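You operate a simulated robot arm through the tools that you are given. There is no shell and no other tool.

Carry out the task below with a simulated robot arm. There is one attempt and no reset: what you move stays moved.

## Task
Roll the fluff off the cream throw, fold it and lay it on the sofa's arm.
Fine: the arm by the side table; put the roller back. Set down upright: lint roller. What is to be rubbed or washed off counts as gone when no trace of it is left.
Where things are to end (x, y in the base frame): cream throw within 50 mm of [1190, -60].

It is judged by the outcome, as a careful person would: the job done as asked, and still so three seconds after it is handed in. It fails if anything else is knocked over, pushed out of place, dropped, spilled or broken. Flat cloth is picked up by pressing the open fingertips on it (5 to 10 N) and closing them slowly along it; thin cloth reads only 2 to 8 mm in the jaws.

## Robot
A 7-joint arm with a two-finger parallel gripper, fixed in place. Base frame: the origin is on the floor under the middle of its stand, x ahead of it, y to its left, z up; the work surface is at about z = 420. Lengths are in mm, angles in rad, forces in N, time in s.
It reaches about 1524 mm from its shoulder. Its first joint turns from -2.601 to 2.601 rad. Payload 3.5 kg.
Tool frame: the origin (TCP) lies between the finger pads and is the grasp point; the fingertips stand 23 mm ahead of it; z points along the fingers, y is the line along which they close. Largest opening 94 mm; finger width 38, thickness 10; the body of the gripper, 54 by 96 mm, starts 39 mm behind the TCP.
Orientation is that of the tool frame in the base frame, as a unit quaternion [w, x, y, z]. With the fingers straight down and closing along the base's y, the tool's x points along the base's -x, its y along +y and its z along -z.

## Interface
- The arm moves only by the tool send_rows. Its argument "deltas" is one flat list of numbers, 6 for each row, row after row: the shift along the base's x, y, z in m, then the turn, a rotation vector about the base's x, y, z in rad. In form: [tx, ty, tz, ax, ay, az, tx, ty, tz, ax, ay, az, ...]. A call has 1 to 20 rows; each row is the pose to reach, as a shift and turn from the pose commanded when the call began. "hand" is the gripper command, from -1 (fully open) to 1 (shut), values between in proportion, set as the call begins (left out, the last holds). Rows are played at 5 a second. More than 50 mm and 0.15 rad between two rows, or a gripper value outside its range, and nothing of the call is played. Where a pose cannot be reached the arm comes as near as it can. A force on the tool above 50 N (or 10 N above the force at the start of the call, whichever is more), or a blocked arm, ends the call early, and 0.2 s more pass. The fingers move at their own pace (about 153 mm/s each) and stop on an object; they squeeze with about 36 N. The grip force told is the motor's: it shows also when the fingers shut on nothing. Time passes only in rows, and 0.2 s behind the last, so rows that repeat a pose let the fingers close. The reply holds the time, the measured pose of the TCP, the force on the tool along the base axes, the opening and the grip force, in the units named above and with some noise, with the torque about the TCP (base axes, N m) and any sound that the robot's microphone picked up.
- Cameras (640 x 400 px; columns grow to the right, rows downward): "scene" is fixed at [401.8, -646.6, 1075.2]; the picture's right is [0.73, 0.68, 0.00], its down [-0.47, 0.50, -0.73] and it looks along [-0.50, 0.53, 0.69] (base axes); focal length 214 px, centre (320, 200). "wrist" rides on the gripper at [86, 16, -74] in the tool frame; the picture's right is [-0.18, 0.98, 0.00], its down [-0.58, -0.11, -0.81] and it looks along [-0.79, -0.15, 0.59] (tool axes); focal length 243 px, centre (320, 200). There is no depth. A picture from a camera that has moved, and an enlarged one, comes with that camera's place and axes in the base frame and with its lens.
- snapshot(camera): a new picture of that camera. The clock stands still meanwhile.
- inspect(camera, box): a new picture of the part [left, top, right, bottom] of that camera's present view, enlarged. The clock stands still meanwhile.
- job_done(): hands the job in; it is judged then, once.

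Nothing tells you positions but the pictures and the camera data. Unless the task says otherwise, let go and move clear before handing in.

The tools are called after "Request:" by a JSON object that holds its "fn" and its "kwargs". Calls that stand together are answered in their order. send_rows: Moves the arm, as the interface text tells. Its arguments: {"type":"object","properties":{"deltas":{"type":"array","items":{"type":"number"}},"hand":{"type":"number"}},"required":["deltas"]} The other tools are called the same way: snapshot (camera) takes a picture; inspect (camera, box) takes an enlarged picture of a part of a camera's view; job_done () hands the job in.

At the start:

```text
time: 0.0
tcp_pos: [729.6, 308.9, 976.2]
orientation: [0.0, 0.0, 1.0, 0.0]
wrist_force: [-0.2, -0.2, 1.0]
ft_torque: [0.0, 0.0, 0.0]
width: 94.2
finger_force: 0.1
```

scene: 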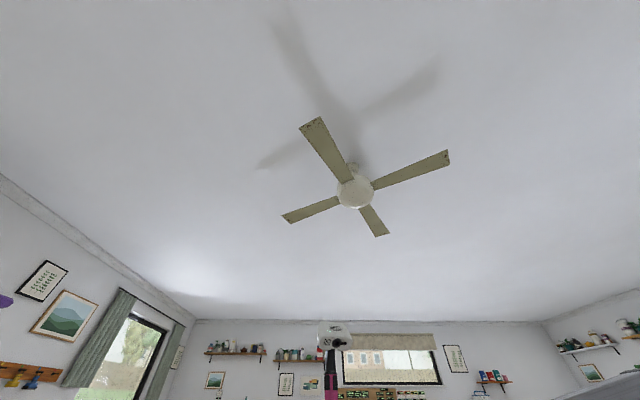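
wrist: 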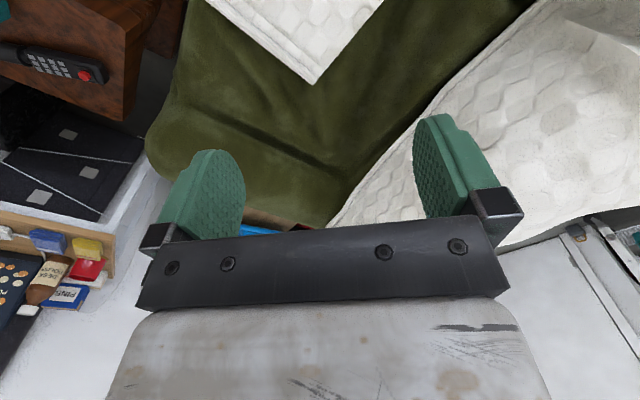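

The scene camera looks up at the ceiling, so it is of little use. The wrist camera shows a green sofa with a cream throw. I'll take fresh pictures with the camera data first.

Request:
{"fn": "snapshot", "kwargs": {"camera": "wrist"}}

Request:
{"fn": "snapshot", "kwargs": {"camera": "scene"}}

```text
taken
camera wrist: at [642.5, 324.6, 1050.1], right [0.18, 0.98, 0.0], down [0.58, -0.11, 0.81], along [0.79, -0.15, -0.59], focal length 243 px, centre (320, 200)
```

wrist: 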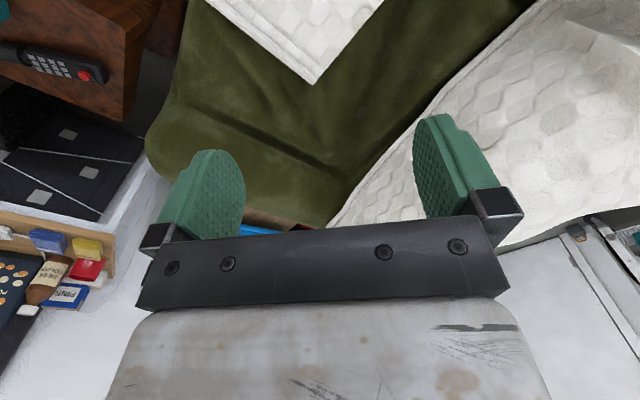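

```text
taken
```

scene: 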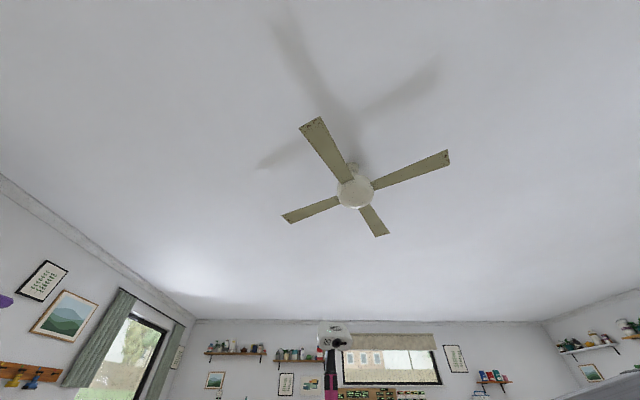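

The wrist picture is upside-down: its right is +y and its bottom is far and up. I'll enlarge parts of it to identify what is there.

Request:
{"fn": "inspect", "kwargs": {"camera": "wrist", "box": [0, 0, 320, 200]}}

Request:
{"fn": "inspect", "kwargs": {"camera": "wrist", "box": [320, 0, 640, 200]}}

Request:
{"fn": "inspect", "kwargs": {"camera": "wrist", "box": [0, 200, 160, 300]}}

```text
2.00 times, centred on (160, 100) of wrist
camera zoom: at [642.5, 324.6, 1050.1], right [0.18, 0.98, 0.0], down [0.58, -0.11, 0.81], along [0.79, -0.15, -0.59], focal length 485 px, centre (640, 400)
```

zoom: 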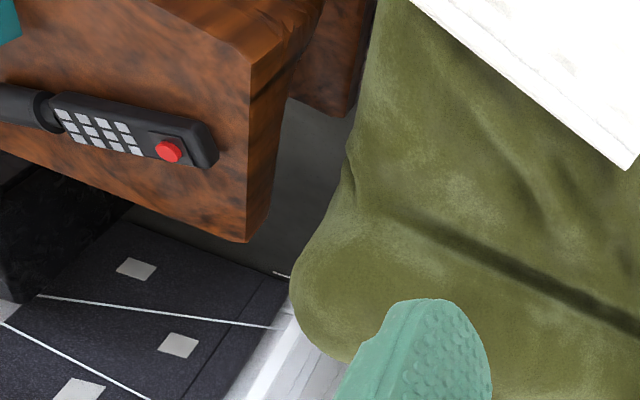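

```text
2.00 times, centred on (480, 100) of wrist
camera zoom: at [642.5, 324.6, 1050.1], right [0.18, 0.98, 0.0], down [0.58, -0.11, 0.81], along [0.79, -0.15, -0.59], focal length 485 px, centre (0, 400)
```

zoom: 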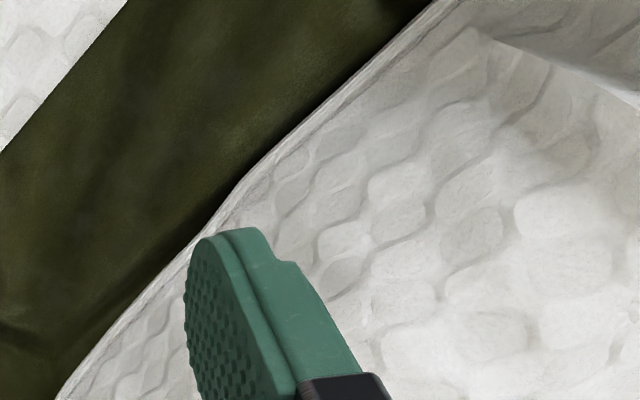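

```text
4.00 times, centred on (80, 250) of wrist
camera zoom: at [642.5, 324.6, 1050.1], right [0.18, 0.98, 0.0], down [0.58, -0.11, 0.81], along [0.79, -0.15, -0.59], focal length 970 px, centre (1280, 0)
```

zoom: 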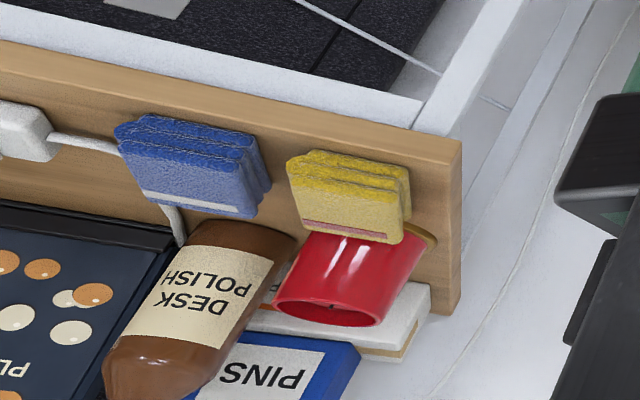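

The wood piece with the handset (side table) is on the -y side, the green sofa is in the middle, and quilted cream cloth lies near me and to the left. I'll rise and move back for a wider view.

Request:
{"fn": "send_rows", "kwargs": {"deltas": [-0.02, -0.025, 0.025, 0, 0, 0, -0.04, -0.05, 0.05, 0, 0, 0, -0.06, -0.075, 0.075, 0, 0, 0, -0.08, -0.1, 0.1, 0, 0, 0, -0.1, -0.125, 0.125, 0, 0, 0, -0.12, -0.15, 0.15, 0, 0, 0, -0.14, -0.175, 0.175, 0, 0, 0, -0.16, -0.2, 0.2, 0, 0, 0, -0.18, -0.225, 0.225, 0, 0, 0, -0.2, -0.25, 0.25, 0, 0, 0]}}

Request:
{"fn": "snapshot", "kwargs": {"camera": "wrist"}}

```text
time: 1.1
tcp_pos: [641.9, 199.8, 1087.5]
orientation: [0.007, 0.01, 1.0, 0.001]
wrist_force: [-1.9, 10.5, 0.2]
ft_torque: [-0.99, -0.2, -1.08]
width: 93.8
finger_force: 0.0
out of reach, approached as far as the arm can: row 5
stopped in row 5: the force on the tool passed its limit at 70 N (the readings are from after the stop); the commanded pose is now the measured one
```

```text
taken
camera wrist: at [555.4, 216.2, 1160.3], right [0.2, 0.98, 0.01], down [0.57, -0.12, 0.81], along [0.8, -0.16, -0.58], focal length 243 px, centre (320, 200)
```

wrist: 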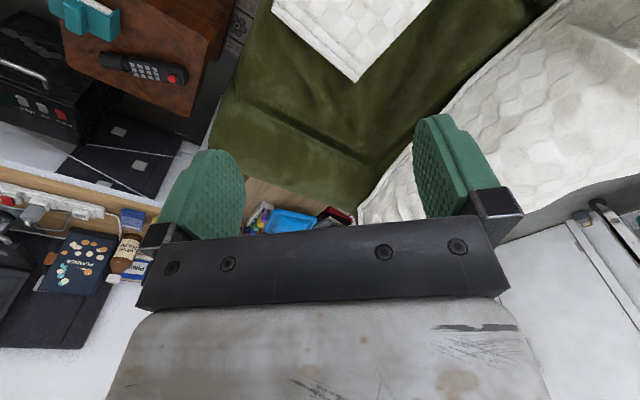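

The move was stopped by a force with something pushing toward +y, so there may be an obstacle at the -y side or a limb limit. I'll look before moving on.

Request:
{"fn": "inspect", "kwargs": {"camera": "scene", "box": [240, 300, 400, 400]}}

Request:
{"fn": "inspect", "kwargs": {"camera": "scene", "box": [480, 300, 640, 400]}}

Request:
{"fn": "inspect", "kwargs": {"camera": "wrist", "box": [0, 0, 320, 200]}}

Request:
{"fn": "inspect", "kwargs": {"camera": "wrist", "box": [320, 0, 640, 200]}}

```text
4.00 times, centred on (320, 350) of scene
camera zoom: at [401.8, -646.6, 1075.2], right [0.73, 0.68, 0.0], down [-0.47, 0.5, -0.73], along [-0.5, 0.53, 0.69], focal length 858 px, centre (320, -400)
```

zoom: 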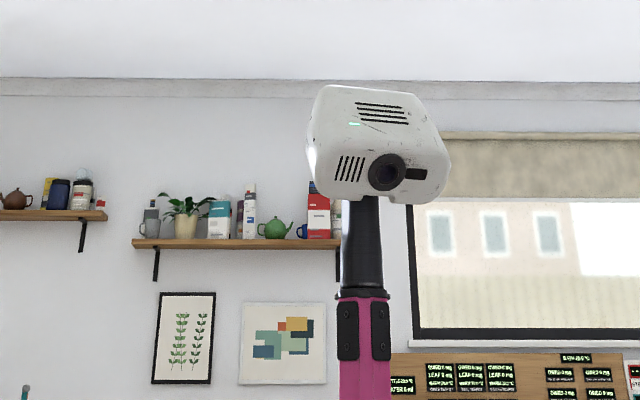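

```text
4.00 times, centred on (560, 350) of scene
camera zoom: at [401.8, -646.6, 1075.2], right [0.73, 0.68, 0.0], down [-0.47, 0.5, -0.73], along [-0.5, 0.53, 0.69], focal length 858 px, centre (-640, -400)
```

zoom: 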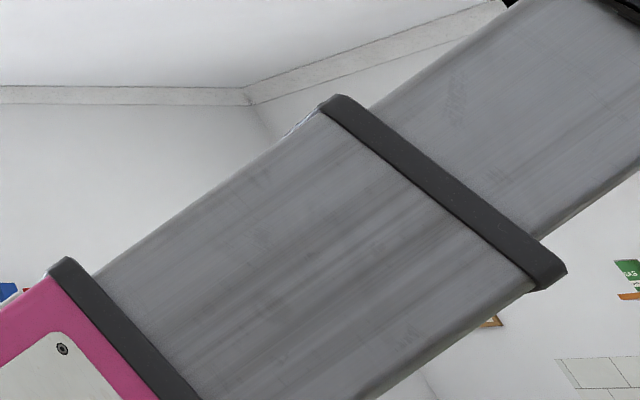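

```text
2.00 times, centred on (160, 100) of wrist
camera zoom: at [555.4, 216.2, 1160.3], right [0.2, 0.98, 0.01], down [0.57, -0.12, 0.81], along [0.8, -0.16, -0.58], focal length 485 px, centre (640, 400)
```

zoom: 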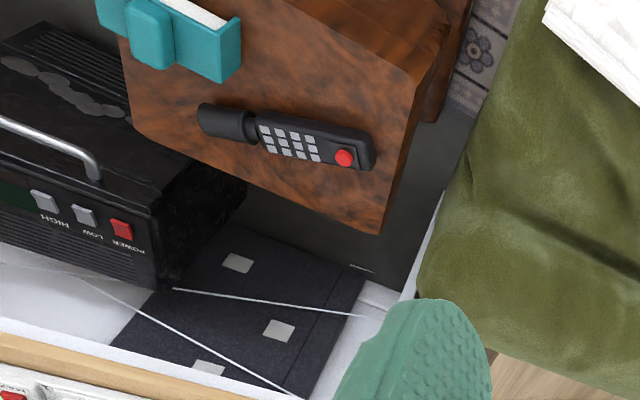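

```text
2.00 times, centred on (480, 100) of wrist
camera zoom: at [555.4, 216.2, 1160.3], right [0.2, 0.98, 0.01], down [0.57, -0.12, 0.81], along [0.8, -0.16, -0.58], focal length 485 px, centre (0, 400)
```

zoom: 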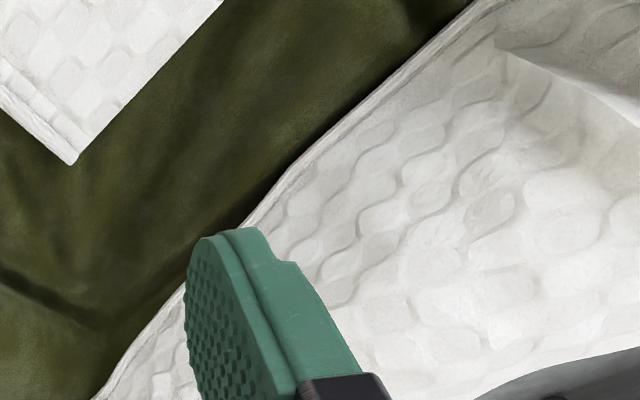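

The gripper probably met the arm's own folded links close in. I'll go forward instead, away from the fold, and swing toward -y for a view from above the sofa.

Request:
{"fn": "send_rows", "kwargs": {"deltas": [0.03, 0.02, 0, 0, 0, 0, 0.06, 0.02, 0, 0, 0, 0, 0.1, 0.0, 0, 0, 0, 0, 0.13, -0.03, 0, 0, 0, 0, 0.15, -0.07, 0, 0, 0, 0, 0.16, -0.11, 0, 0, 0, 0, 0.17, -0.15, 0, 0, 0, 0, 0.18, -0.19, 0, 0, 0, 0]}}

Request:
{"fn": "snapshot", "kwargs": {"camera": "wrist"}}

```text
time: 2.9
tcp_pos: [822.8, 8.2, 1087.0]
orientation: [0.007, 0.007, 1.0, 0.002]
wrist_force: [0.6, -0.8, -0.6]
ft_torque: [0.03, -0.01, 0.01]
width: 94.1
finger_force: 0.0
```

```text
taken
camera wrist: at [735.4, 25.5, 1160.2], right [0.2, 0.98, 0.01], down [0.57, -0.12, 0.81], along [0.8, -0.16, -0.58], focal length 243 px, centre (320, 200)
```

wrist: 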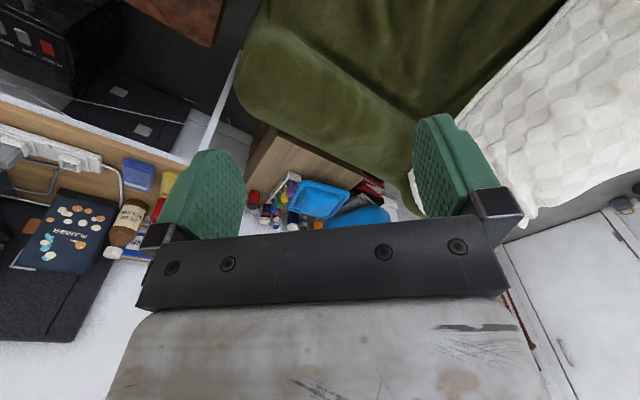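

I need to look more downward and nearer to the base, so I'll tilt the tool.

Request:
{"fn": "send_rows", "kwargs": {"deltas": [0, 0, 0, 0, 0.13, 0, 0, 0, 0, 0, 0.26, 0, 0, 0, 0, 0, 0.39, 0, 0, 0, 0, 0, 0.52, 0, 0, 0, 0, 0, 0.65, 0]}}

Request:
{"fn": "snapshot", "kwargs": {"camera": "wrist"}}

```text
time: 3.2
tcp_pos: [826.6, 7.3, 1086.8]
orientation: [0.0, 0.009, 1.0, -0.002]
wrist_force: [8.4, -2.2, -15.8]
ft_torque: [-0.32, -0.59, -0.12]
width: 93.9
finger_force: 0.1
out of reach, approached as far as the arm can: row 1
stopped in row 1: the force on the tool passed its limit at 123 N (the readings are from after the stop); the commanded pose is now the measured one
```

```text
taken
camera wrist: at [740.5, 24.9, 1160.6], right [0.2, 0.98, 0.0], down [0.58, -0.12, 0.81], along [0.79, -0.17, -0.59], focal length 243 px, centre (320, 200)
```

wrist: 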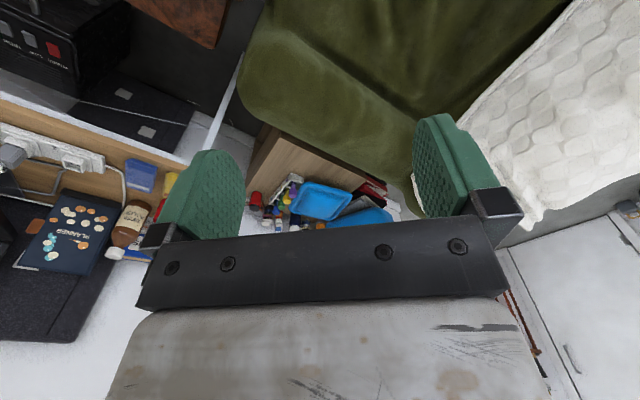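

Tilting inward is at a joint limit here. I'll turn the gripper about the vertical instead to survey toward the side table (-y).

Request:
{"fn": "send_rows", "kwargs": {"deltas": [0, 0, 0, 0, 0, -0.14, 0, 0, 0, 0, 0, -0.28, 0, 0, 0, 0, 0, -0.42, 0, 0, 0, 0, 0, -0.56, 0, 0, 0, 0, 0, -0.7, 0, 0, 0, 0, 0, -0.84, 0, 0, 0, 0, 0, -0.98, 0, 0, 0, 0, 0, -1.12, 0, 0, 0, 0, 0, -1.26]}}

Request:
{"fn": "snapshot", "kwargs": {"camera": "wrist"}}

```text
time: 5.2
tcp_pos: [825.9, 7.2, 1086.1]
orientation: [-0.001, 0.599, 0.801, 0.0]
wrist_force: [0.3, 0.2, -0.9]
ft_torque: [-0.03, 0.0, 0.01]
width: 93.9
finger_force: 0.0
```

```text
taken
camera wrist: at [817.3, 94.7, 1161.1], right [0.99, 0.1, 0.0], down [0.06, -0.59, 0.81], along [0.08, -0.8, -0.59], focal length 243 px, centre (320, 200)
```

wrist: 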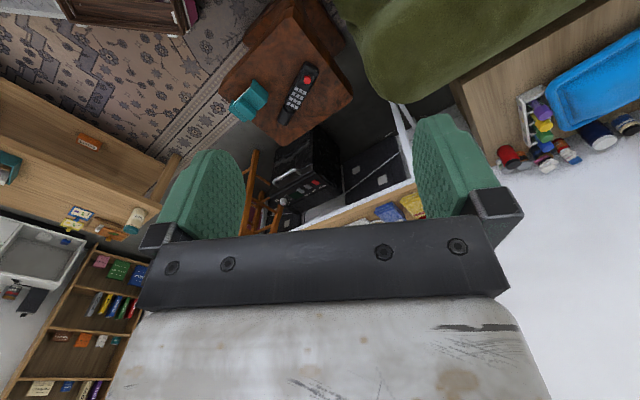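

Now I'm looking toward -y: the dark wooden side table with a teal piece and a handset is there. I'll enlarge it to find the lint roller.

Request:
{"fn": "inspect", "kwargs": {"camera": "wrist", "box": [200, 0, 360, 150]}}

Request:
{"fn": "inspect", "kwargs": {"camera": "wrist", "box": [320, 0, 640, 200]}}

```text
2.67 times, centred on (280, 75) of wrist
camera zoom: at [817.3, 94.7, 1161.1], right [0.99, 0.1, 0.0], down [0.06, -0.59, 0.81], along [0.08, -0.8, -0.59], focal length 647 px, centre (427, 533)
```

zoom: 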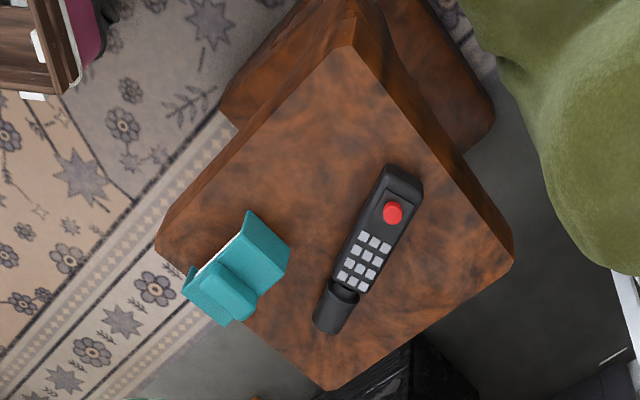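

```text
2.00 times, centred on (480, 100) of wrist
camera zoom: at [817.3, 94.7, 1161.1], right [0.99, 0.1, 0.0], down [0.06, -0.59, 0.81], along [0.08, -0.8, -0.59], focal length 485 px, centre (0, 400)
```

zoom: 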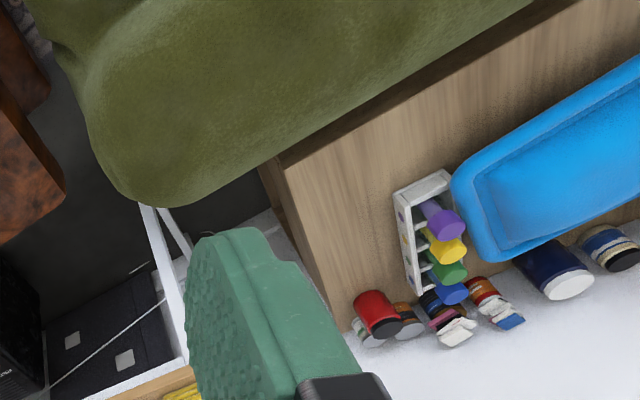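

The teal piece and handset stand on the side table around (800, -280). Now I'll turn the other way to see the seat and throw on the +y side.

Request:
{"fn": "send_rows", "kwargs": {"deltas": [0, 0, 0, 0, 0, 0.14, 0, 0, 0, 0, 0, 0.28, 0, 0, 0, 0, 0, 0.42, 0, 0, 0, 0, 0, 0.56, 0, 0, 0, 0, 0, 0.7, 0, 0, 0, 0, 0, 0.84, 0, 0, 0, 0, 0, 0.98, 0, 0, 0, 0, 0, 1.12, 0, 0, 0, 0, 0, 1.26, 0, 0, 0, 0, 0, 1.4, 0, 0, 0, 0, 0, 1.54, 0, 0, 0, 0, 0, 1.68, 0, 0, 0, 0, 0, 1.82, 0, 0, 0, 0, 0, 1.96, 0, 0, 0, 0, 0, 2.1, 0, 0, 0, 0, 0, 2.24, 0, 0, 0, 0, 0, 2.38, 0, 0, 0, 0, 0, 2.52]}}

Request:
{"fn": "snapshot", "kwargs": {"camera": "wrist"}}

```text
time: 7.4
tcp_pos: [828.7, 8.0, 1085.8]
orientation: [0.005, -0.035, 0.999, -0.002]
wrist_force: [3.3, -2.5, -3.5]
ft_torque: [0.09, -0.21, 0.14]
width: 94.0
finger_force: 0.0
stopped in row 10: the force on the tool passed its limit at 81 N (the readings are from after the stop); the commanded pose is now the measured one
```

```text
taken
camera wrist: at [740.2, 17.1, 1160.3], right [0.11, 0.99, 0.0], down [0.58, -0.06, 0.81], along [0.81, -0.09, -0.58], focal length 243 px, centre (320, 200)
```

wrist: 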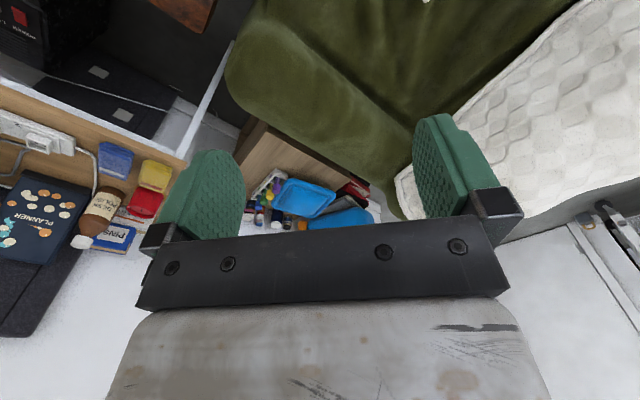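

The camera side of the gripper bumps against the arm's own forearm when it faces the base at this height. I'll keep it turned away: rotate the other way so the camera sits on the far side, looking back.

Request:
{"fn": "send_rows", "kwargs": {"deltas": [0, 0, 0, 0, 0, -0.14, 0, 0, 0, 0, 0, -0.28, 0, 0, 0, 0, 0, -0.42, 0, 0, 0, 0, 0, -0.56, 0, 0, 0, 0, 0, -0.7, 0, 0, 0, 0, 0, -0.84, 0, 0, 0, 0, 0, -0.98, 0, 0, 0, 0, 0, -1.12, 0, 0, 0, 0, 0, -1.26, 0, 0, 0, 0, 0, -1.4, 0, 0, 0, 0, 0, -1.54, 0, 0, 0, 0, 0, -1.68, 0, 0, 0, 0, 0, -1.82, 0, 0, 0, 0, 0, -1.96, 0, 0, 0, 0, 0, -2.1, 0, 0, 0, 0, 0, -2.24, 0, 0, 0, 0, 0, -2.38, 0, 0, 0, 0, 0, -2.52]}}

Request:
{"fn": "snapshot", "kwargs": {"camera": "wrist"}}

```text
time: 11.2
tcp_pos: [828.0, 7.1, 1088.7]
orientation: [0.0, 0.941, 0.338, -0.005]
wrist_force: [0.2, -0.1, 0.7]
ft_torque: [-0.03, -0.02, 0.0]
width: 94.2
finger_force: 0.0
```

```text
taken
camera wrist: at [905.6, 49.3, 1160.9], right [0.48, -0.88, 0.0], down [-0.51, -0.28, 0.81], along [-0.71, -0.39, -0.58], focal length 243 px, centre (320, 200)
```

wrist: 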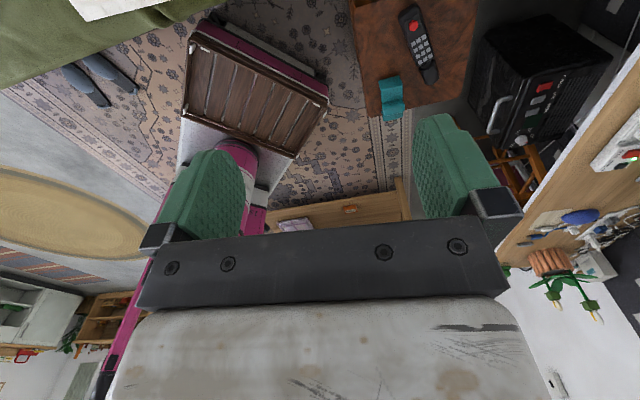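

This direction works. Now I'll tilt the fingers outward so the camera looks nearly straight down, and shift toward the sofa seat.

Request:
{"fn": "send_rows", "kwargs": {"deltas": [0.01, 0.025, 0, 0.048, -0.0876, 0, 0.02, 0.05, 0, 0.096, -0.175, 0, 0.03, 0.075, 0, 0.144, -0.263, 0, 0.04, 0.1, 0, 0.192, -0.35, 0, 0.05, 0.125, 0, 0.24, -0.438, 0, 0.06, 0.15, 0, 0.288, -0.526, 0, 0.065, 0.175, 0, 0.336, -0.613, 0, 0.07, 0.2, 0, 0.384, -0.7, 0]}}

Request:
{"fn": "snapshot", "kwargs": {"camera": "wrist"}}

```text
time: 13.0
tcp_pos: [899.6, 209.6, 1087.1]
orientation: [-0.059, 0.868, 0.314, 0.38]
wrist_force: [-0.2, -0.2, 0.0]
ft_torque: [0.03, -0.01, 0.01]
width: 94.3
finger_force: 0.0
```

```text
taken
camera wrist: at [906.8, 212.5, 1201.8], right [0.49, -0.87, 0.0], down [-0.86, -0.48, 0.15], along [-0.13, -0.07, -0.99], focal length 243 px, centre (320, 200)
```

wrist: 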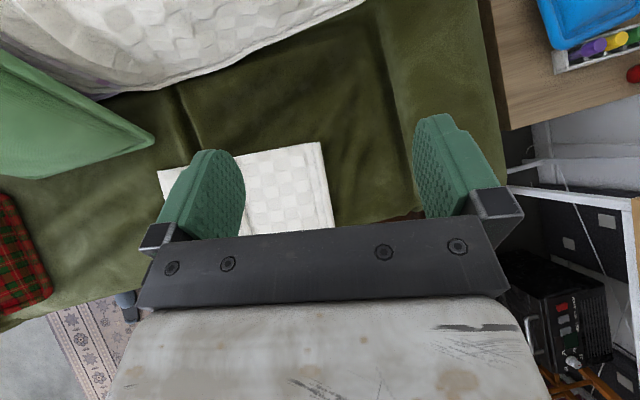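

I now have a good downward view: a small cream throw on the seat, the sofa back with a pale quilted cover, and the sofa's arm to the right. I'll yaw so the throw comes into the clear upper half of the picture.

Request:
{"fn": "send_rows", "kwargs": {"deltas": [-0.005, -0.015, 0, 0, 0, 0.14, -0.01, -0.03, 0, 0, 0, 0.28, -0.02, -0.045, 0, 0, 0, 0.42, -0.03, -0.06, 0, 0, 0, 0.56, -0.04, -0.075, 0, 0, 0, 0.7, -0.05, -0.09, 0, 0, 0, 0.84, -0.06, -0.105, 0, 0, 0, 0.98]}}

Request:
{"fn": "snapshot", "kwargs": {"camera": "wrist"}}

```text
time: 14.6
tcp_pos: [839.2, 101.6, 1086.3]
orientation: [-0.232, 0.617, 0.686, 0.307]
wrist_force: [-0.1, -0.2, 1.2]
ft_torque: [0.01, 0.03, 0.0]
width: 94.1
finger_force: 0.0
```

```text
taken
camera wrist: at [839.4, 110.4, 1200.8], right [1.0, -0.08, 0.0], down [-0.08, -0.99, 0.15], along [-0.01, -0.15, -0.99], focal length 243 px, centre (320, 200)
```

wrist: 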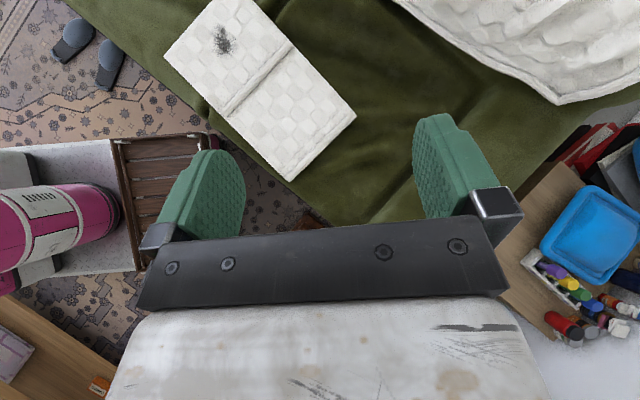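

The throw is clearly visible now, with a dark patch of fluff on one half. I'll enlarge it.

Request:
{"fn": "inspect", "kwargs": {"camera": "wrist", "box": [150, 0, 380, 190]}}

Request:
{"fn": "inspect", "kwargs": {"camera": "wrist", "box": [380, 0, 640, 200]}}

```text
2.11 times, centred on (265, 95) of wrist
camera zoom: at [839.4, 110.4, 1200.8], right [1.0, -0.08, 0.0], down [-0.08, -0.99, 0.15], along [-0.01, -0.15, -0.99], focal length 511 px, centre (436, 421)
```

zoom: 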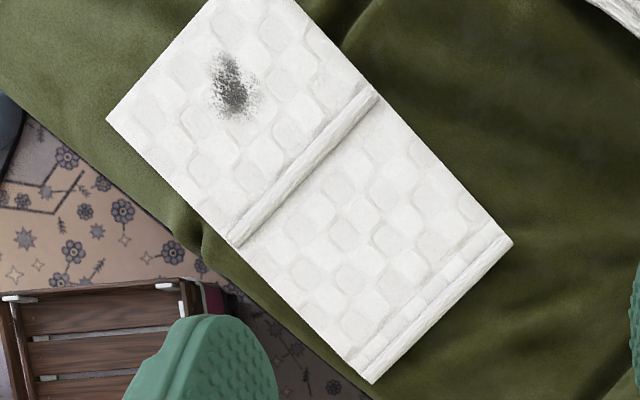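

```text
2.00 times, centred on (510, 100) of wrist
camera zoom: at [839.4, 110.4, 1200.8], right [1.0, -0.08, 0.0], down [-0.08, -0.99, 0.15], along [-0.01, -0.15, -0.99], focal length 485 px, centre (-60, 400)
```

zoom: 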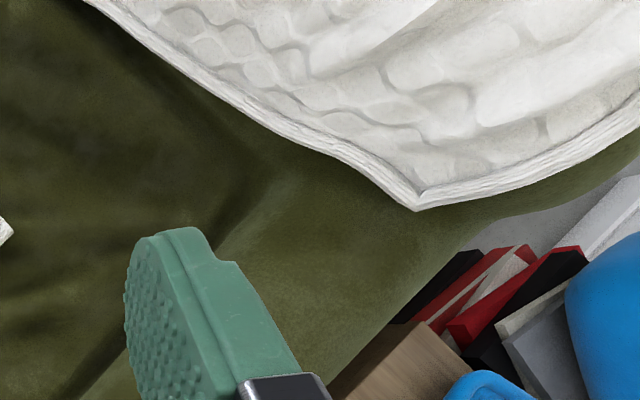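

The throw is about 525 x 295 mm, lying from about (402, 459) to (963, 248), with a fold ridge midway and fluff near (584, 486). Next I'll untilt to look at the side table for the roller.

Request:
{"fn": "send_rows", "kwargs": {"deltas": [0, 0, 0, -0.13, 0.01, 0, 0, 0, 0, -0.26, 0.02, 0, 0, 0, 0, -0.39, 0.03, 0, 0, 0, 0, -0.52, 0.04, 0, 0, 0, 0, -0.65, 0.05, 0]}}

Request:
{"fn": "inspect", "kwargs": {"camera": "wrist", "box": [220, 30, 420, 155]}}

Request:
{"fn": "snapshot", "kwargs": {"camera": "wrist"}}

```text
time: 15.8
tcp_pos: [838.6, 101.3, 1087.4]
orientation: [-0.039, 0.666, 0.743, 0.055]
wrist_force: [-0.3, -0.2, -0.6]
ft_torque: [-0.04, 0.05, 0.02]
width: 94.0
finger_force: 0.0
```

```text
3.20 times, centred on (320, 92) of wrist
camera zoom: at [844.4, 178.2, 1172.1], right [1.0, -0.08, 0.01], down [-0.06, -0.69, 0.72], along [-0.05, -0.72, -0.69], focal length 776 px, centre (320, 544)
```

zoom: 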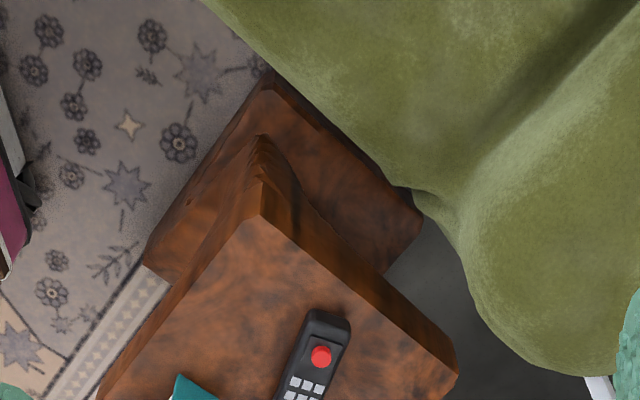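

```text
taken
camera wrist: at [844.4, 178.2, 1172.1], right [1.0, -0.08, 0.01], down [-0.06, -0.69, 0.72], along [-0.05, -0.72, -0.69], focal length 243 px, centre (320, 200)
```

wrist: 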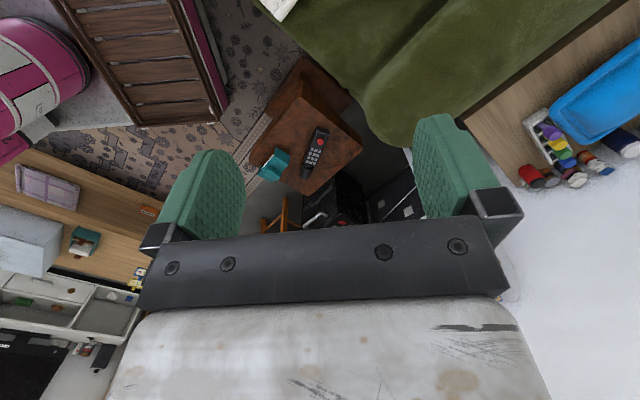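

Request:
{"fn": "inspect", "kwargs": {"camera": "wrist", "box": [245, 110, 375, 192]}}

Request:
{"fn": "inspect", "kwargs": {"camera": "wrist", "box": [260, 120, 340, 170]}}

```text
4.88 times, centred on (310, 151) of wrist
camera zoom: at [844.4, 178.2, 1172.1], right [1.0, -0.08, 0.01], down [-0.06, -0.69, 0.72], along [-0.05, -0.72, -0.69], focal length 1184 px, centre (369, 439)
```

zoom: 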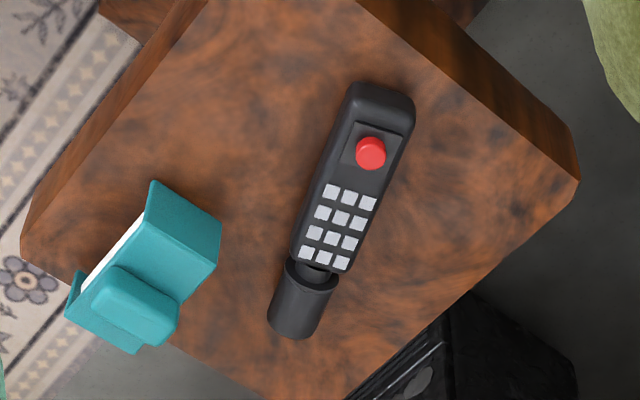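

```text
8.00 times, centred on (300, 145) of wrist
camera zoom: at [844.4, 178.2, 1172.1], right [1.0, -0.08, 0.01], down [-0.06, -0.69, 0.72], along [-0.05, -0.72, -0.69], focal length 1941 px, centre (480, 640)
```

zoom: 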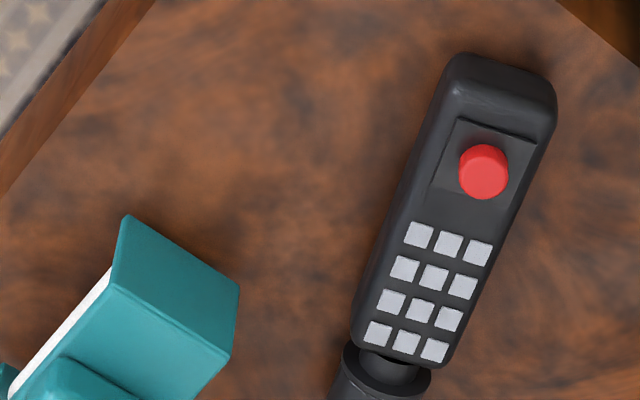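

The teal item looks like the lint roller: a teal frame with a grip block on top and a white roll underneath. I'll come lower for a second, closer view so I can triangulate it.

Request:
{"fn": "send_rows", "kwargs": {"deltas": [0, -0.025, -0.032, 0, 0, 0, 0, -0.05, -0.064, 0, 0, 0, 0, -0.075, -0.096, 0, 0, 0, 0, -0.1, -0.128, 0, 0, 0, 0, -0.125, -0.16, 0, 0, 0, 0, -0.15, -0.19, 0, 0, 0]}}

Request:
{"fn": "snapshot", "kwargs": {"camera": "wrist"}}

Request:
{"fn": "inspect", "kwargs": {"camera": "wrist", "box": [200, 90, 400, 215]}}

```text
time: 17.2
tcp_pos: [839.2, -46.9, 897.8]
orientation: [-0.039, 0.667, 0.742, 0.056]
wrist_force: [0.1, 0.1, 0.6]
ft_torque: [0.03, 0.01, -0.02]
width: 93.7
finger_force: 0.1
```

```text
taken
camera wrist: at [843.3, 29.7, 982.9], right [1.0, -0.08, 0.01], down [-0.06, -0.69, 0.72], along [-0.05, -0.72, -0.7], focal length 243 px, centre (320, 200)
```

wrist: 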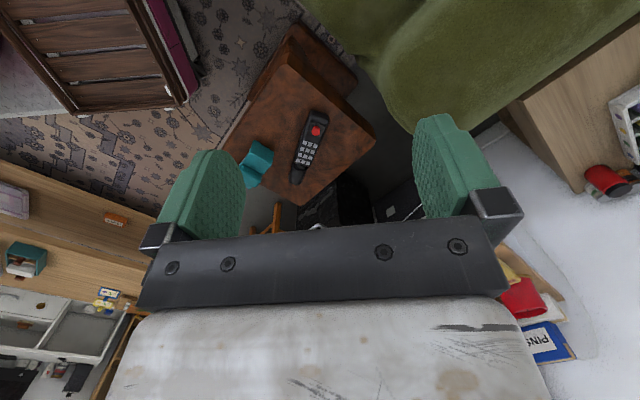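

```text
3.20 times, centred on (300, 152) of wrist
camera zoom: at [843.3, 29.7, 982.9], right [1.0, -0.08, 0.01], down [-0.06, -0.69, 0.72], along [-0.05, -0.72, -0.7], focal length 776 px, centre (384, 352)
```

zoom: 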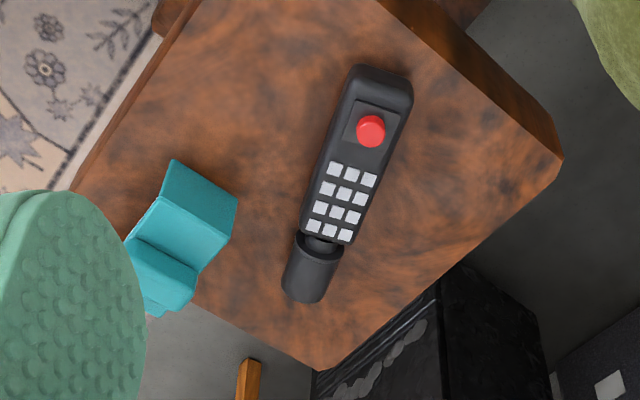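

I'll shift so the teal roller sits between the fingers in the view.

Request:
{"fn": "send_rows", "kwargs": {"deltas": [-0.045, 0, 0, 0, 0, 0, -0.09, 0, 0, 0, 0, 0, -0.1, -0.03, -0.03, 0, 0, 0]}}

Request:
{"fn": "inspect", "kwargs": {"camera": "wrist", "box": [240, 90, 420, 202]}}

Request:
{"fn": "snapshot", "kwargs": {"camera": "wrist"}}

```text
time: 18.0
tcp_pos: [738.6, -78.0, 868.1]
orientation: [-0.04, 0.667, 0.742, 0.056]
wrist_force: [-0.6, 0.9, 0.3]
ft_torque: [0.06, 0.0, -0.03]
width: 94.2
finger_force: 0.0
```

```text
3.56 times, centred on (330, 146) of wrist
camera zoom: at [743.9, -1.9, 953.1], right [1.0, -0.08, 0.01], down [-0.06, -0.69, 0.72], along [-0.05, -0.72, -0.7], focal length 863 px, centre (284, 392)
```

zoom: 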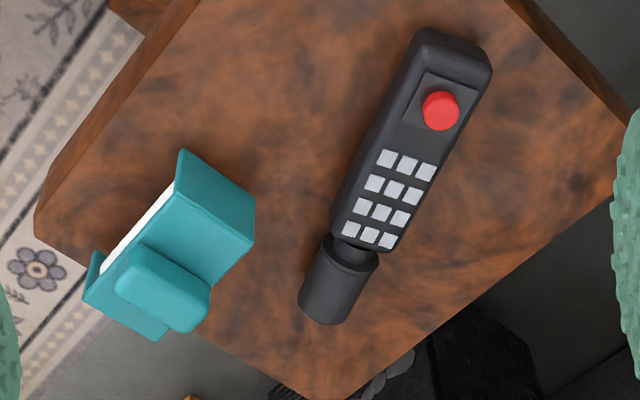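

```text
taken
camera wrist: at [743.9, -1.9, 953.1], right [1.0, -0.08, 0.01], down [-0.06, -0.69, 0.72], along [-0.05, -0.72, -0.7], focal length 243 px, centre (320, 200)
```

wrist: 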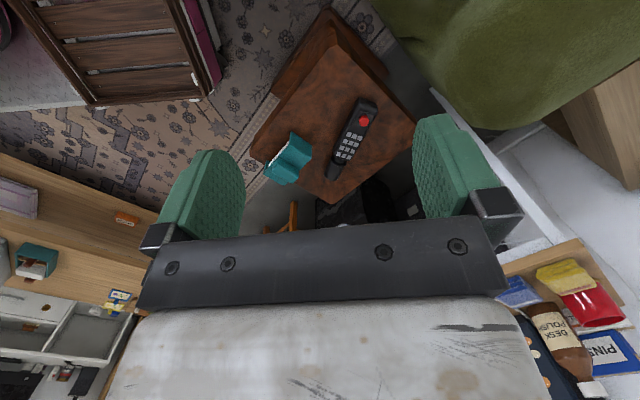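

Triangulating: the roller's grip is near (644, -340, 525), the table top is about z 460, and the roll axis runs about 50° from +x. I'll bring the gripper above it, pointing straight down, to check alignment.

Request:
{"fn": "send_rows", "kwargs": {"deltas": [-0.02, -0.035, 0, -0.05, 0.006, 0, -0.04, -0.07, 0, -0.1, 0.012, 0, -0.06, -0.1, 0, -0.136, 0.016, 0]}}

Request:
{"fn": "send_rows", "kwargs": {"deltas": [-0.006, -0.03, -0.03, 0, 0, -0.135, -0.012, -0.06, -0.06, 0, 0, -0.27, -0.018, -0.09, -0.09, 0, 0, -0.405, -0.024, -0.12, -0.12, 0, 0, -0.54, -0.03, -0.145, -0.15, 0, 0, -0.67, -0.035, -0.164, -0.18, 0, 0, -0.806]}}

Request:
{"fn": "snapshot", "kwargs": {"camera": "wrist"}}

```text
time: 18.8
tcp_pos: [677.3, -177.8, 867.8]
orientation: [0.002, 0.668, 0.744, 0.0]
wrist_force: [0.4, -1.0, 0.4]
ft_torque: [0.03, 0.01, 0.01]
width: 93.9
finger_force: 0.1
```

```text
time: 20.2
tcp_pos: [646.0, -342.6, 685.4]
orientation: [0.001, 0.907, 0.421, 0.0]
wrist_force: [0.1, 0.9, -0.3]
ft_torque: [-0.01, -0.01, 0.02]
width: 94.4
finger_force: 0.0
```

```text
taken
camera wrist: at [713.4, -286.4, 760.7], right [0.63, -0.78, 0.0], down [-0.46, -0.37, 0.81], along [-0.62, -0.51, -0.59], focal length 243 px, centre (320, 200)
```

wrist: 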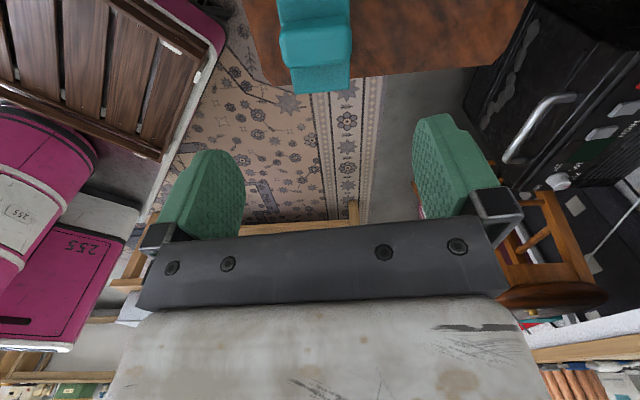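

Request:
{"fn": "inspect", "kwargs": {"camera": "wrist", "box": [240, 0, 400, 100]}}

```text
4.00 times, centred on (320, 50) of wrist
camera zoom: at [713.4, -286.4, 760.7], right [0.63, -0.78, 0.0], down [-0.46, -0.37, 0.81], along [-0.62, -0.51, -0.59], focal length 970 px, centre (320, 800)
```

zoom: 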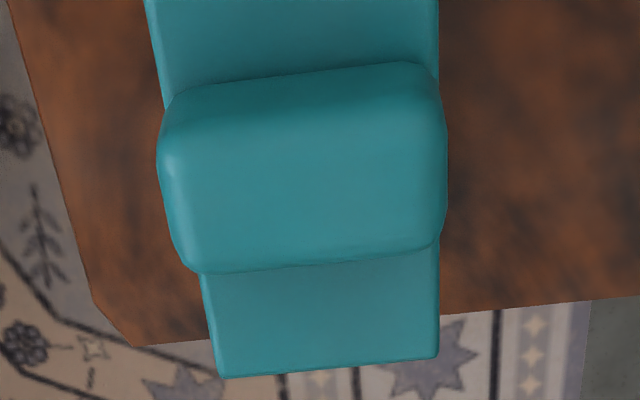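

The roller is about 105 x 57 mm, with its axis at 45°. Its grip block (about 51 x 31 mm) is centred near (648, -337), the frame top is at about z 526 and the table at z 460. I'll align and descend partway, then check.

Request:
{"fn": "send_rows", "kwargs": {"deltas": [0.001, 0.003, -0.03, 0, 0, -0.042, 0.0025, 0.0055, -0.06, 0, 0, -0.084, 0.0025, 0.0055, -0.085, 0, 0, -0.084], "hand": -1}}

Request:
{"fn": "snapshot", "kwargs": {"camera": "wrist"}}

Request:
{"fn": "inspect", "kwargs": {"camera": "wrist", "box": [160, 60, 480, 260]}}

```text
time: 21.0
tcp_pos: [647.5, -336.7, 600.6]
orientation: [0.001, 0.924, 0.382, 0.0]
wrist_force: [-0.2, -0.2, -0.2]
ft_torque: [-0.04, 0.01, 0.01]
width: 94.1
finger_force: 0.1
```

```text
taken
camera wrist: at [719.3, -287.2, 674.7], right [0.57, -0.82, 0.0], down [-0.49, -0.33, 0.81], along [-0.66, -0.46, -0.59], focal length 243 px, centre (320, 200)
```

wrist: 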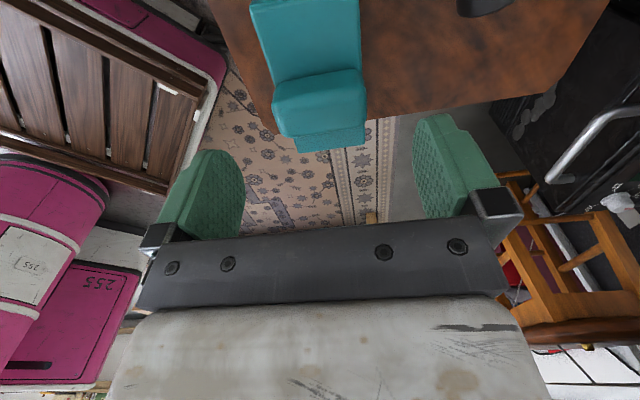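

```text
2.00 times, centred on (320, 160) of wrist
camera zoom: at [719.3, -287.2, 674.7], right [0.57, -0.82, 0.0], down [-0.49, -0.33, 0.81], along [-0.66, -0.46, -0.59], focal length 485 px, centre (320, 280)
```

zoom: 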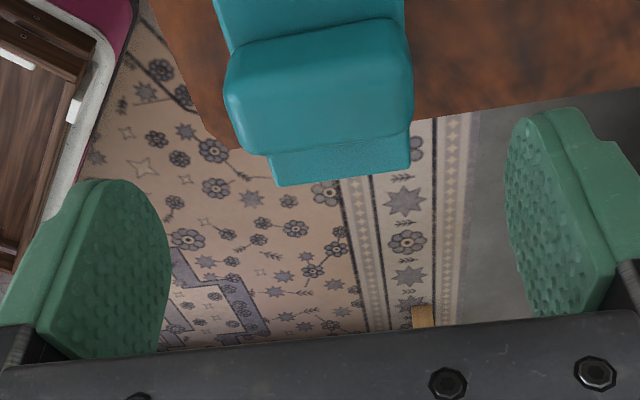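

The grip block is centred between the fingers. I'll descend slowly to about z 553, watching the force.

Request:
{"fn": "send_rows", "kwargs": {"deltas": [0, 0, -0.015, 0, 0, 0, 0, 0, -0.03, 0, 0, 0, 0, 0, -0.04, 0, 0, 0, 0, 0, -0.046, 0, 0, 0]}}

Request:
{"fn": "snapshot", "kwargs": {"camera": "wrist"}}

Request:
{"fn": "inspect", "kwargs": {"camera": "wrist", "box": [160, 60, 480, 260]}}

```text
time: 22.0
tcp_pos: [645.2, -337.4, 554.8]
orientation: [0.001, 0.923, 0.384, 0.0]
wrist_force: [-0.5, 0.2, -0.4]
ft_torque: [-0.01, 0.02, 0.01]
width: 94.0
finger_force: 0.0
```

```text
taken
camera wrist: at [717.5, -287.1, 629.3], right [0.57, -0.82, 0.0], down [-0.49, -0.33, 0.81], along [-0.66, -0.46, -0.59], focal length 243 px, centre (320, 200)
```

wrist: 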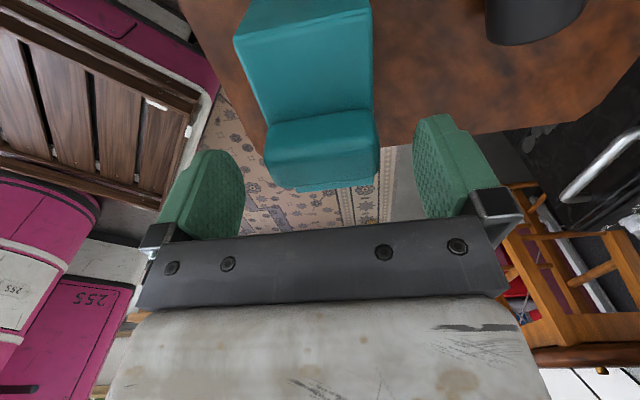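

```text
2.00 times, centred on (320, 160) of wrist
camera zoom: at [717.5, -287.1, 629.3], right [0.57, -0.82, 0.0], down [-0.49, -0.33, 0.81], along [-0.66, -0.46, -0.59], focal length 485 px, centre (320, 280)
```

zoom: 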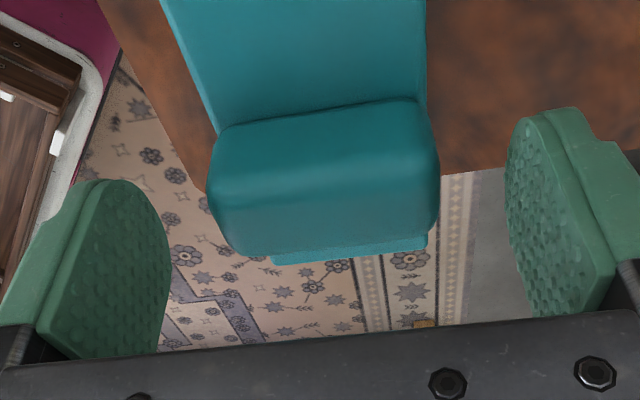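

The fingertips straddle the block. I'll go 3 mm lower and close.

Request:
{"fn": "send_rows", "kwargs": {"deltas": [0.001, 0, -0.003, 0, 0, 0, 0.001, 0, -0.003, 0, 0, 0]}}

Request:
{"fn": "send_rows", "kwargs": {"deltas": [0, 0, 0, 0, 0, 0, 0, 0, 0, 0, 0, 0, 0, 0, 0, 0, 0, 0, 0, 0, 0, 0, 0, 0], "hand": 1}}

Request:
{"fn": "inspect", "kwargs": {"camera": "wrist", "box": [160, 60, 480, 260]}}

```text
time: 22.6
tcp_pos: [647.1, -336.4, 552.1]
orientation: [0.001, 0.923, 0.384, 0.0]
wrist_force: [-0.8, -0.5, -0.2]
ft_torque: [0.0, 0.0, 0.0]
width: 93.9
finger_force: 0.0
```

```text
time: 23.6
tcp_pos: [646.7, -337.6, 551.8]
orientation: [0.0, 0.924, 0.383, 0.0]
wrist_force: [0.8, 0.1, 1.7]
ft_torque: [-0.07, -0.04, -0.01]
width: 59.0
finger_force: 35.7
```

```text
2.00 times, centred on (320, 160) of wrist
camera zoom: at [719.1, -287.1, 626.7], right [0.57, -0.82, 0.0], down [-0.49, -0.33, 0.81], along [-0.66, -0.46, -0.59], focal length 485 px, centre (320, 280)
```

zoom: 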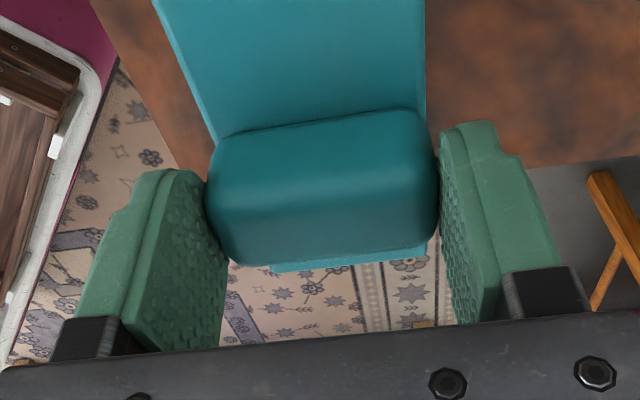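

Gripped at 59 mm with 36 N. I'll lift a little and check that the roller comes along.

Request:
{"fn": "send_rows", "kwargs": {"deltas": [0, 0, 0.01, 0, 0, 0, 0, 0, 0.025, 0, 0, 0, 0, 0, 0.05, 0, 0, 0, 0, 0, 0.08, 0, 0, 0]}}

Request:
{"fn": "snapshot", "kwargs": {"camera": "wrist"}}

Request:
{"fn": "inspect", "kwargs": {"camera": "wrist", "box": [160, 0, 480, 200]}}

```text
time: 24.6
tcp_pos: [648.4, -334.6, 632.9]
orientation: [0.001, 0.924, 0.383, 0.001]
wrist_force: [0.1, 0.0, -0.3]
ft_torque: [0.0, 0.0, 0.01]
width: 59.1
finger_force: 35.6
```

```text
taken
camera wrist: at [719.3, -286.3, 706.4], right [0.57, -0.82, 0.0], down [-0.49, -0.33, 0.81], along [-0.66, -0.46, -0.59], focal length 243 px, centre (320, 200)
```

wrist: 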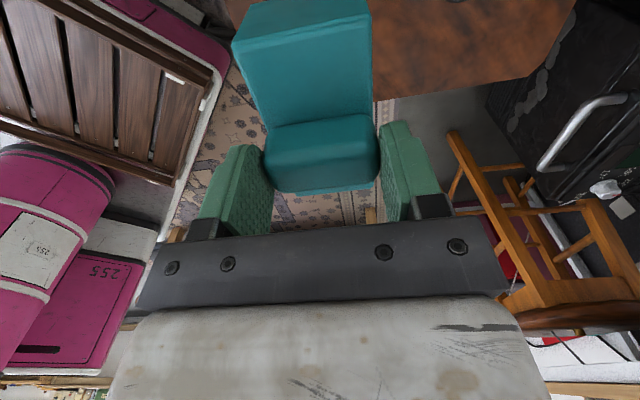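

```text
2.00 times, centred on (320, 100) of wrist
camera zoom: at [719.3, -286.3, 706.4], right [0.57, -0.82, 0.0], down [-0.49, -0.33, 0.81], along [-0.66, -0.46, -0.59], focal length 485 px, centre (320, 400)
```

zoom: 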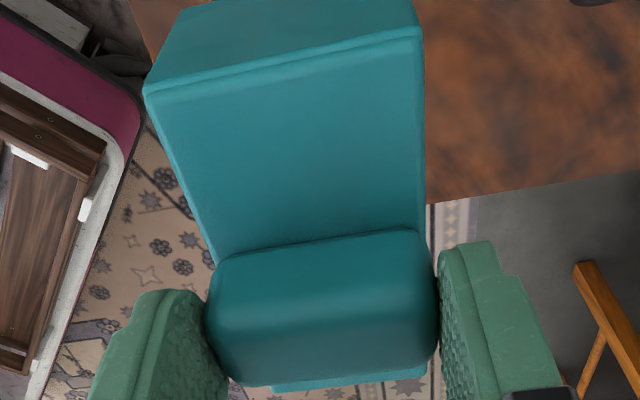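

The roller is firmly in hand, with its base about 92 mm below the TCP. I'll carry it over to above the fluff, turning so the roll axis lies along the throw's long side.

Request:
{"fn": "send_rows", "kwargs": {"deltas": [0.013, 0.034, 0.027, 0, 0, 0.074, 0.026, 0.068, 0.054, 0, 0, 0.148, 0.039, 0.101, 0.08, 0, 0, 0.222, 0.052, 0.135, 0.107, 0, 0, 0.297, 0.06, 0.175, 0.111, 0, 0, 0.371, 0.068, 0.215, 0.115, 0, 0, 0.445, 0.076, 0.255, 0.119, 0, 0, 0.519, 0.084, 0.295, 0.123, 0, 0, 0.593, 0.092, 0.335, 0.127, 0, 0, 0.667, 0.088, 0.375, 0.127, 0, 0, 0.742, 0.084, 0.415, 0.127, 0, 0, 0.816, 0.08, 0.455, 0.127, 0, 0, 0.89, 0.076, 0.495, 0.127, 0, 0, 0.964, 0.072, 0.535, 0.127, 0, 0, 1.038, 0.052, 0.576, 0.124, 0, 0, 1.112, 0.032, 0.617, 0.121, 0, 0, 1.186, 0.012, 0.658, 0.118, 0, 0, 1.261, -0.008, 0.699, 0.115, 0, 0, 1.335, -0.026, 0.738, 0.112, 0, 0, 1.409, -0.044, 0.776, 0.109, 0, 0, 1.483]}}

Request:
{"fn": "snapshot", "kwargs": {"camera": "wrist"}}

```text
time: 28.8
tcp_pos: [602.9, 440.1, 742.3]
orientation: [0.0, 0.421, 0.907, 0.001]
wrist_force: [-0.7, -1.2, -0.4]
ft_torque: [0.0, -0.02, 0.0]
width: 59.2
finger_force: 36.0
```

```text
taken
camera wrist: at [558.3, 516.0, 816.2], right [0.87, 0.49, 0.0], down [0.29, -0.52, 0.81], along [0.4, -0.7, -0.59], focal length 243 px, centre (320, 200)
```

wrist: 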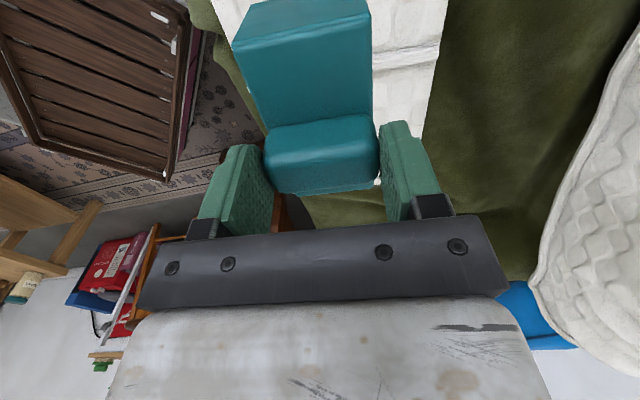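

I'm above the throw. I'll move to the start of the rolling stroke, near (525, 434), and lower to just above contact.

Request:
{"fn": "send_rows", "kwargs": {"deltas": [-0.02, -0.002, -0.04, 0, 0, 0, -0.04, -0.004, -0.08, 0, 0, 0, -0.06, -0.005, -0.12, 0, 0, 0, -0.077, -0.0065, -0.16, 0, 0, 0, -0.077, -0.0065, -0.19, 0, 0, 0]}}

Request:
{"fn": "snapshot", "kwargs": {"camera": "wrist"}}

```text
time: 30.0
tcp_pos: [525.8, 433.9, 552.5]
orientation: [0.001, 0.422, 0.907, 0.001]
wrist_force: [-0.6, -1.0, -1.4]
ft_torque: [-0.04, 0.02, 0.03]
width: 59.2
finger_force: 36.2
```

```text
taken
camera wrist: at [481.2, 508.8, 626.7], right [0.87, 0.49, 0.0], down [0.29, -0.52, 0.81], along [0.4, -0.7, -0.59], focal length 243 px, centre (320, 200)
```

wrist: 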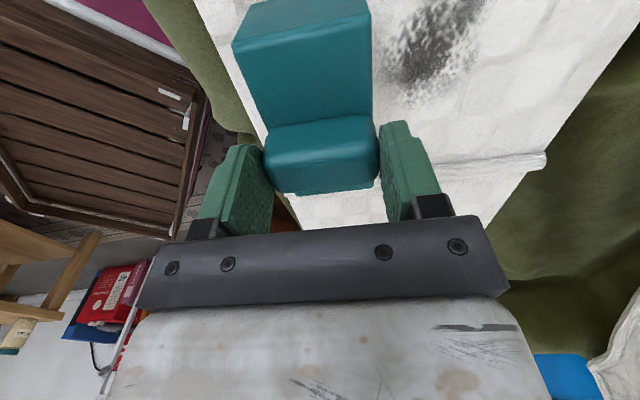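

The fluff patch is right beside the roller. I'll lower in small steps to find contact.

Request:
{"fn": "send_rows", "kwargs": {"deltas": [0, 0, -0.012, 0, 0, 0, 0, 0, -0.022, 0, 0, 0, 0, 0, -0.022, 0, 0, 0]}}

Request:
{"fn": "send_rows", "kwargs": {"deltas": [0, 0, -0.003, 0, 0, 0, 0, 0, -0.005, 0, 0, 0, 0, 0, -0.005, 0, 0, 0]}}

```text
time: 30.8
tcp_pos: [526.2, 431.7, 532.3]
orientation: [0.001, 0.422, 0.907, 0.002]
wrist_force: [-0.2, -0.1, -0.3]
ft_torque: [0.0, 0.0, 0.0]
width: 59.1
finger_force: 35.9
```

```text
time: 31.7
tcp_pos: [524.1, 432.7, 527.7]
orientation: [0.002, 0.422, 0.907, 0.002]
wrist_force: [0.0, -0.8, 17.4]
ft_torque: [0.01, 0.27, -0.03]
width: 59.3
finger_force: 36.1
stopped in row 3: the force on the tool passed its limit at 52 N (the readings are from after the stop); the commanded pose is now the measured one
```

Contact is at about TCP z 529 and it is stiff. I'll ease off to a light press.

Request:
{"fn": "send_rows", "kwargs": {"deltas": [0, 0, 0.0005, 0, 0, 0, 0, 0, 0.0005, 0, 0, 0]}}

Request:
{"fn": "snapshot", "kwargs": {"camera": "wrist"}}

```text
time: 32.3
tcp_pos: [525.8, 432.0, 527.9]
orientation: [0.002, 0.422, 0.907, 0.001]
wrist_force: [-1.4, 0.2, 17.6]
ft_torque: [-0.14, 0.23, -0.03]
width: 59.0
finger_force: 36.2
```

```text
taken
camera wrist: at [481.6, 508.3, 602.2], right [0.87, 0.49, 0.0], down [0.29, -0.52, 0.81], along [0.4, -0.7, -0.59], focal length 243 px, centre (320, 200)
```

wrist: 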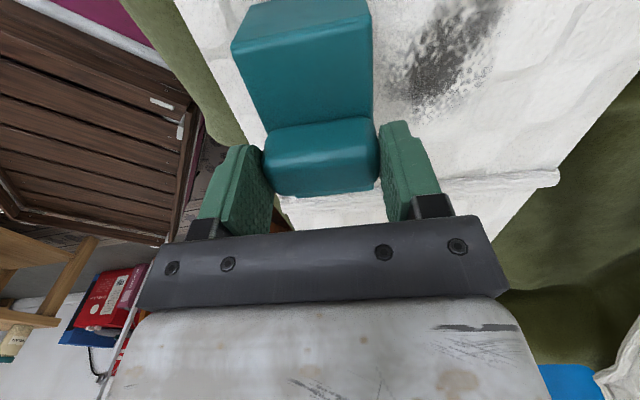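

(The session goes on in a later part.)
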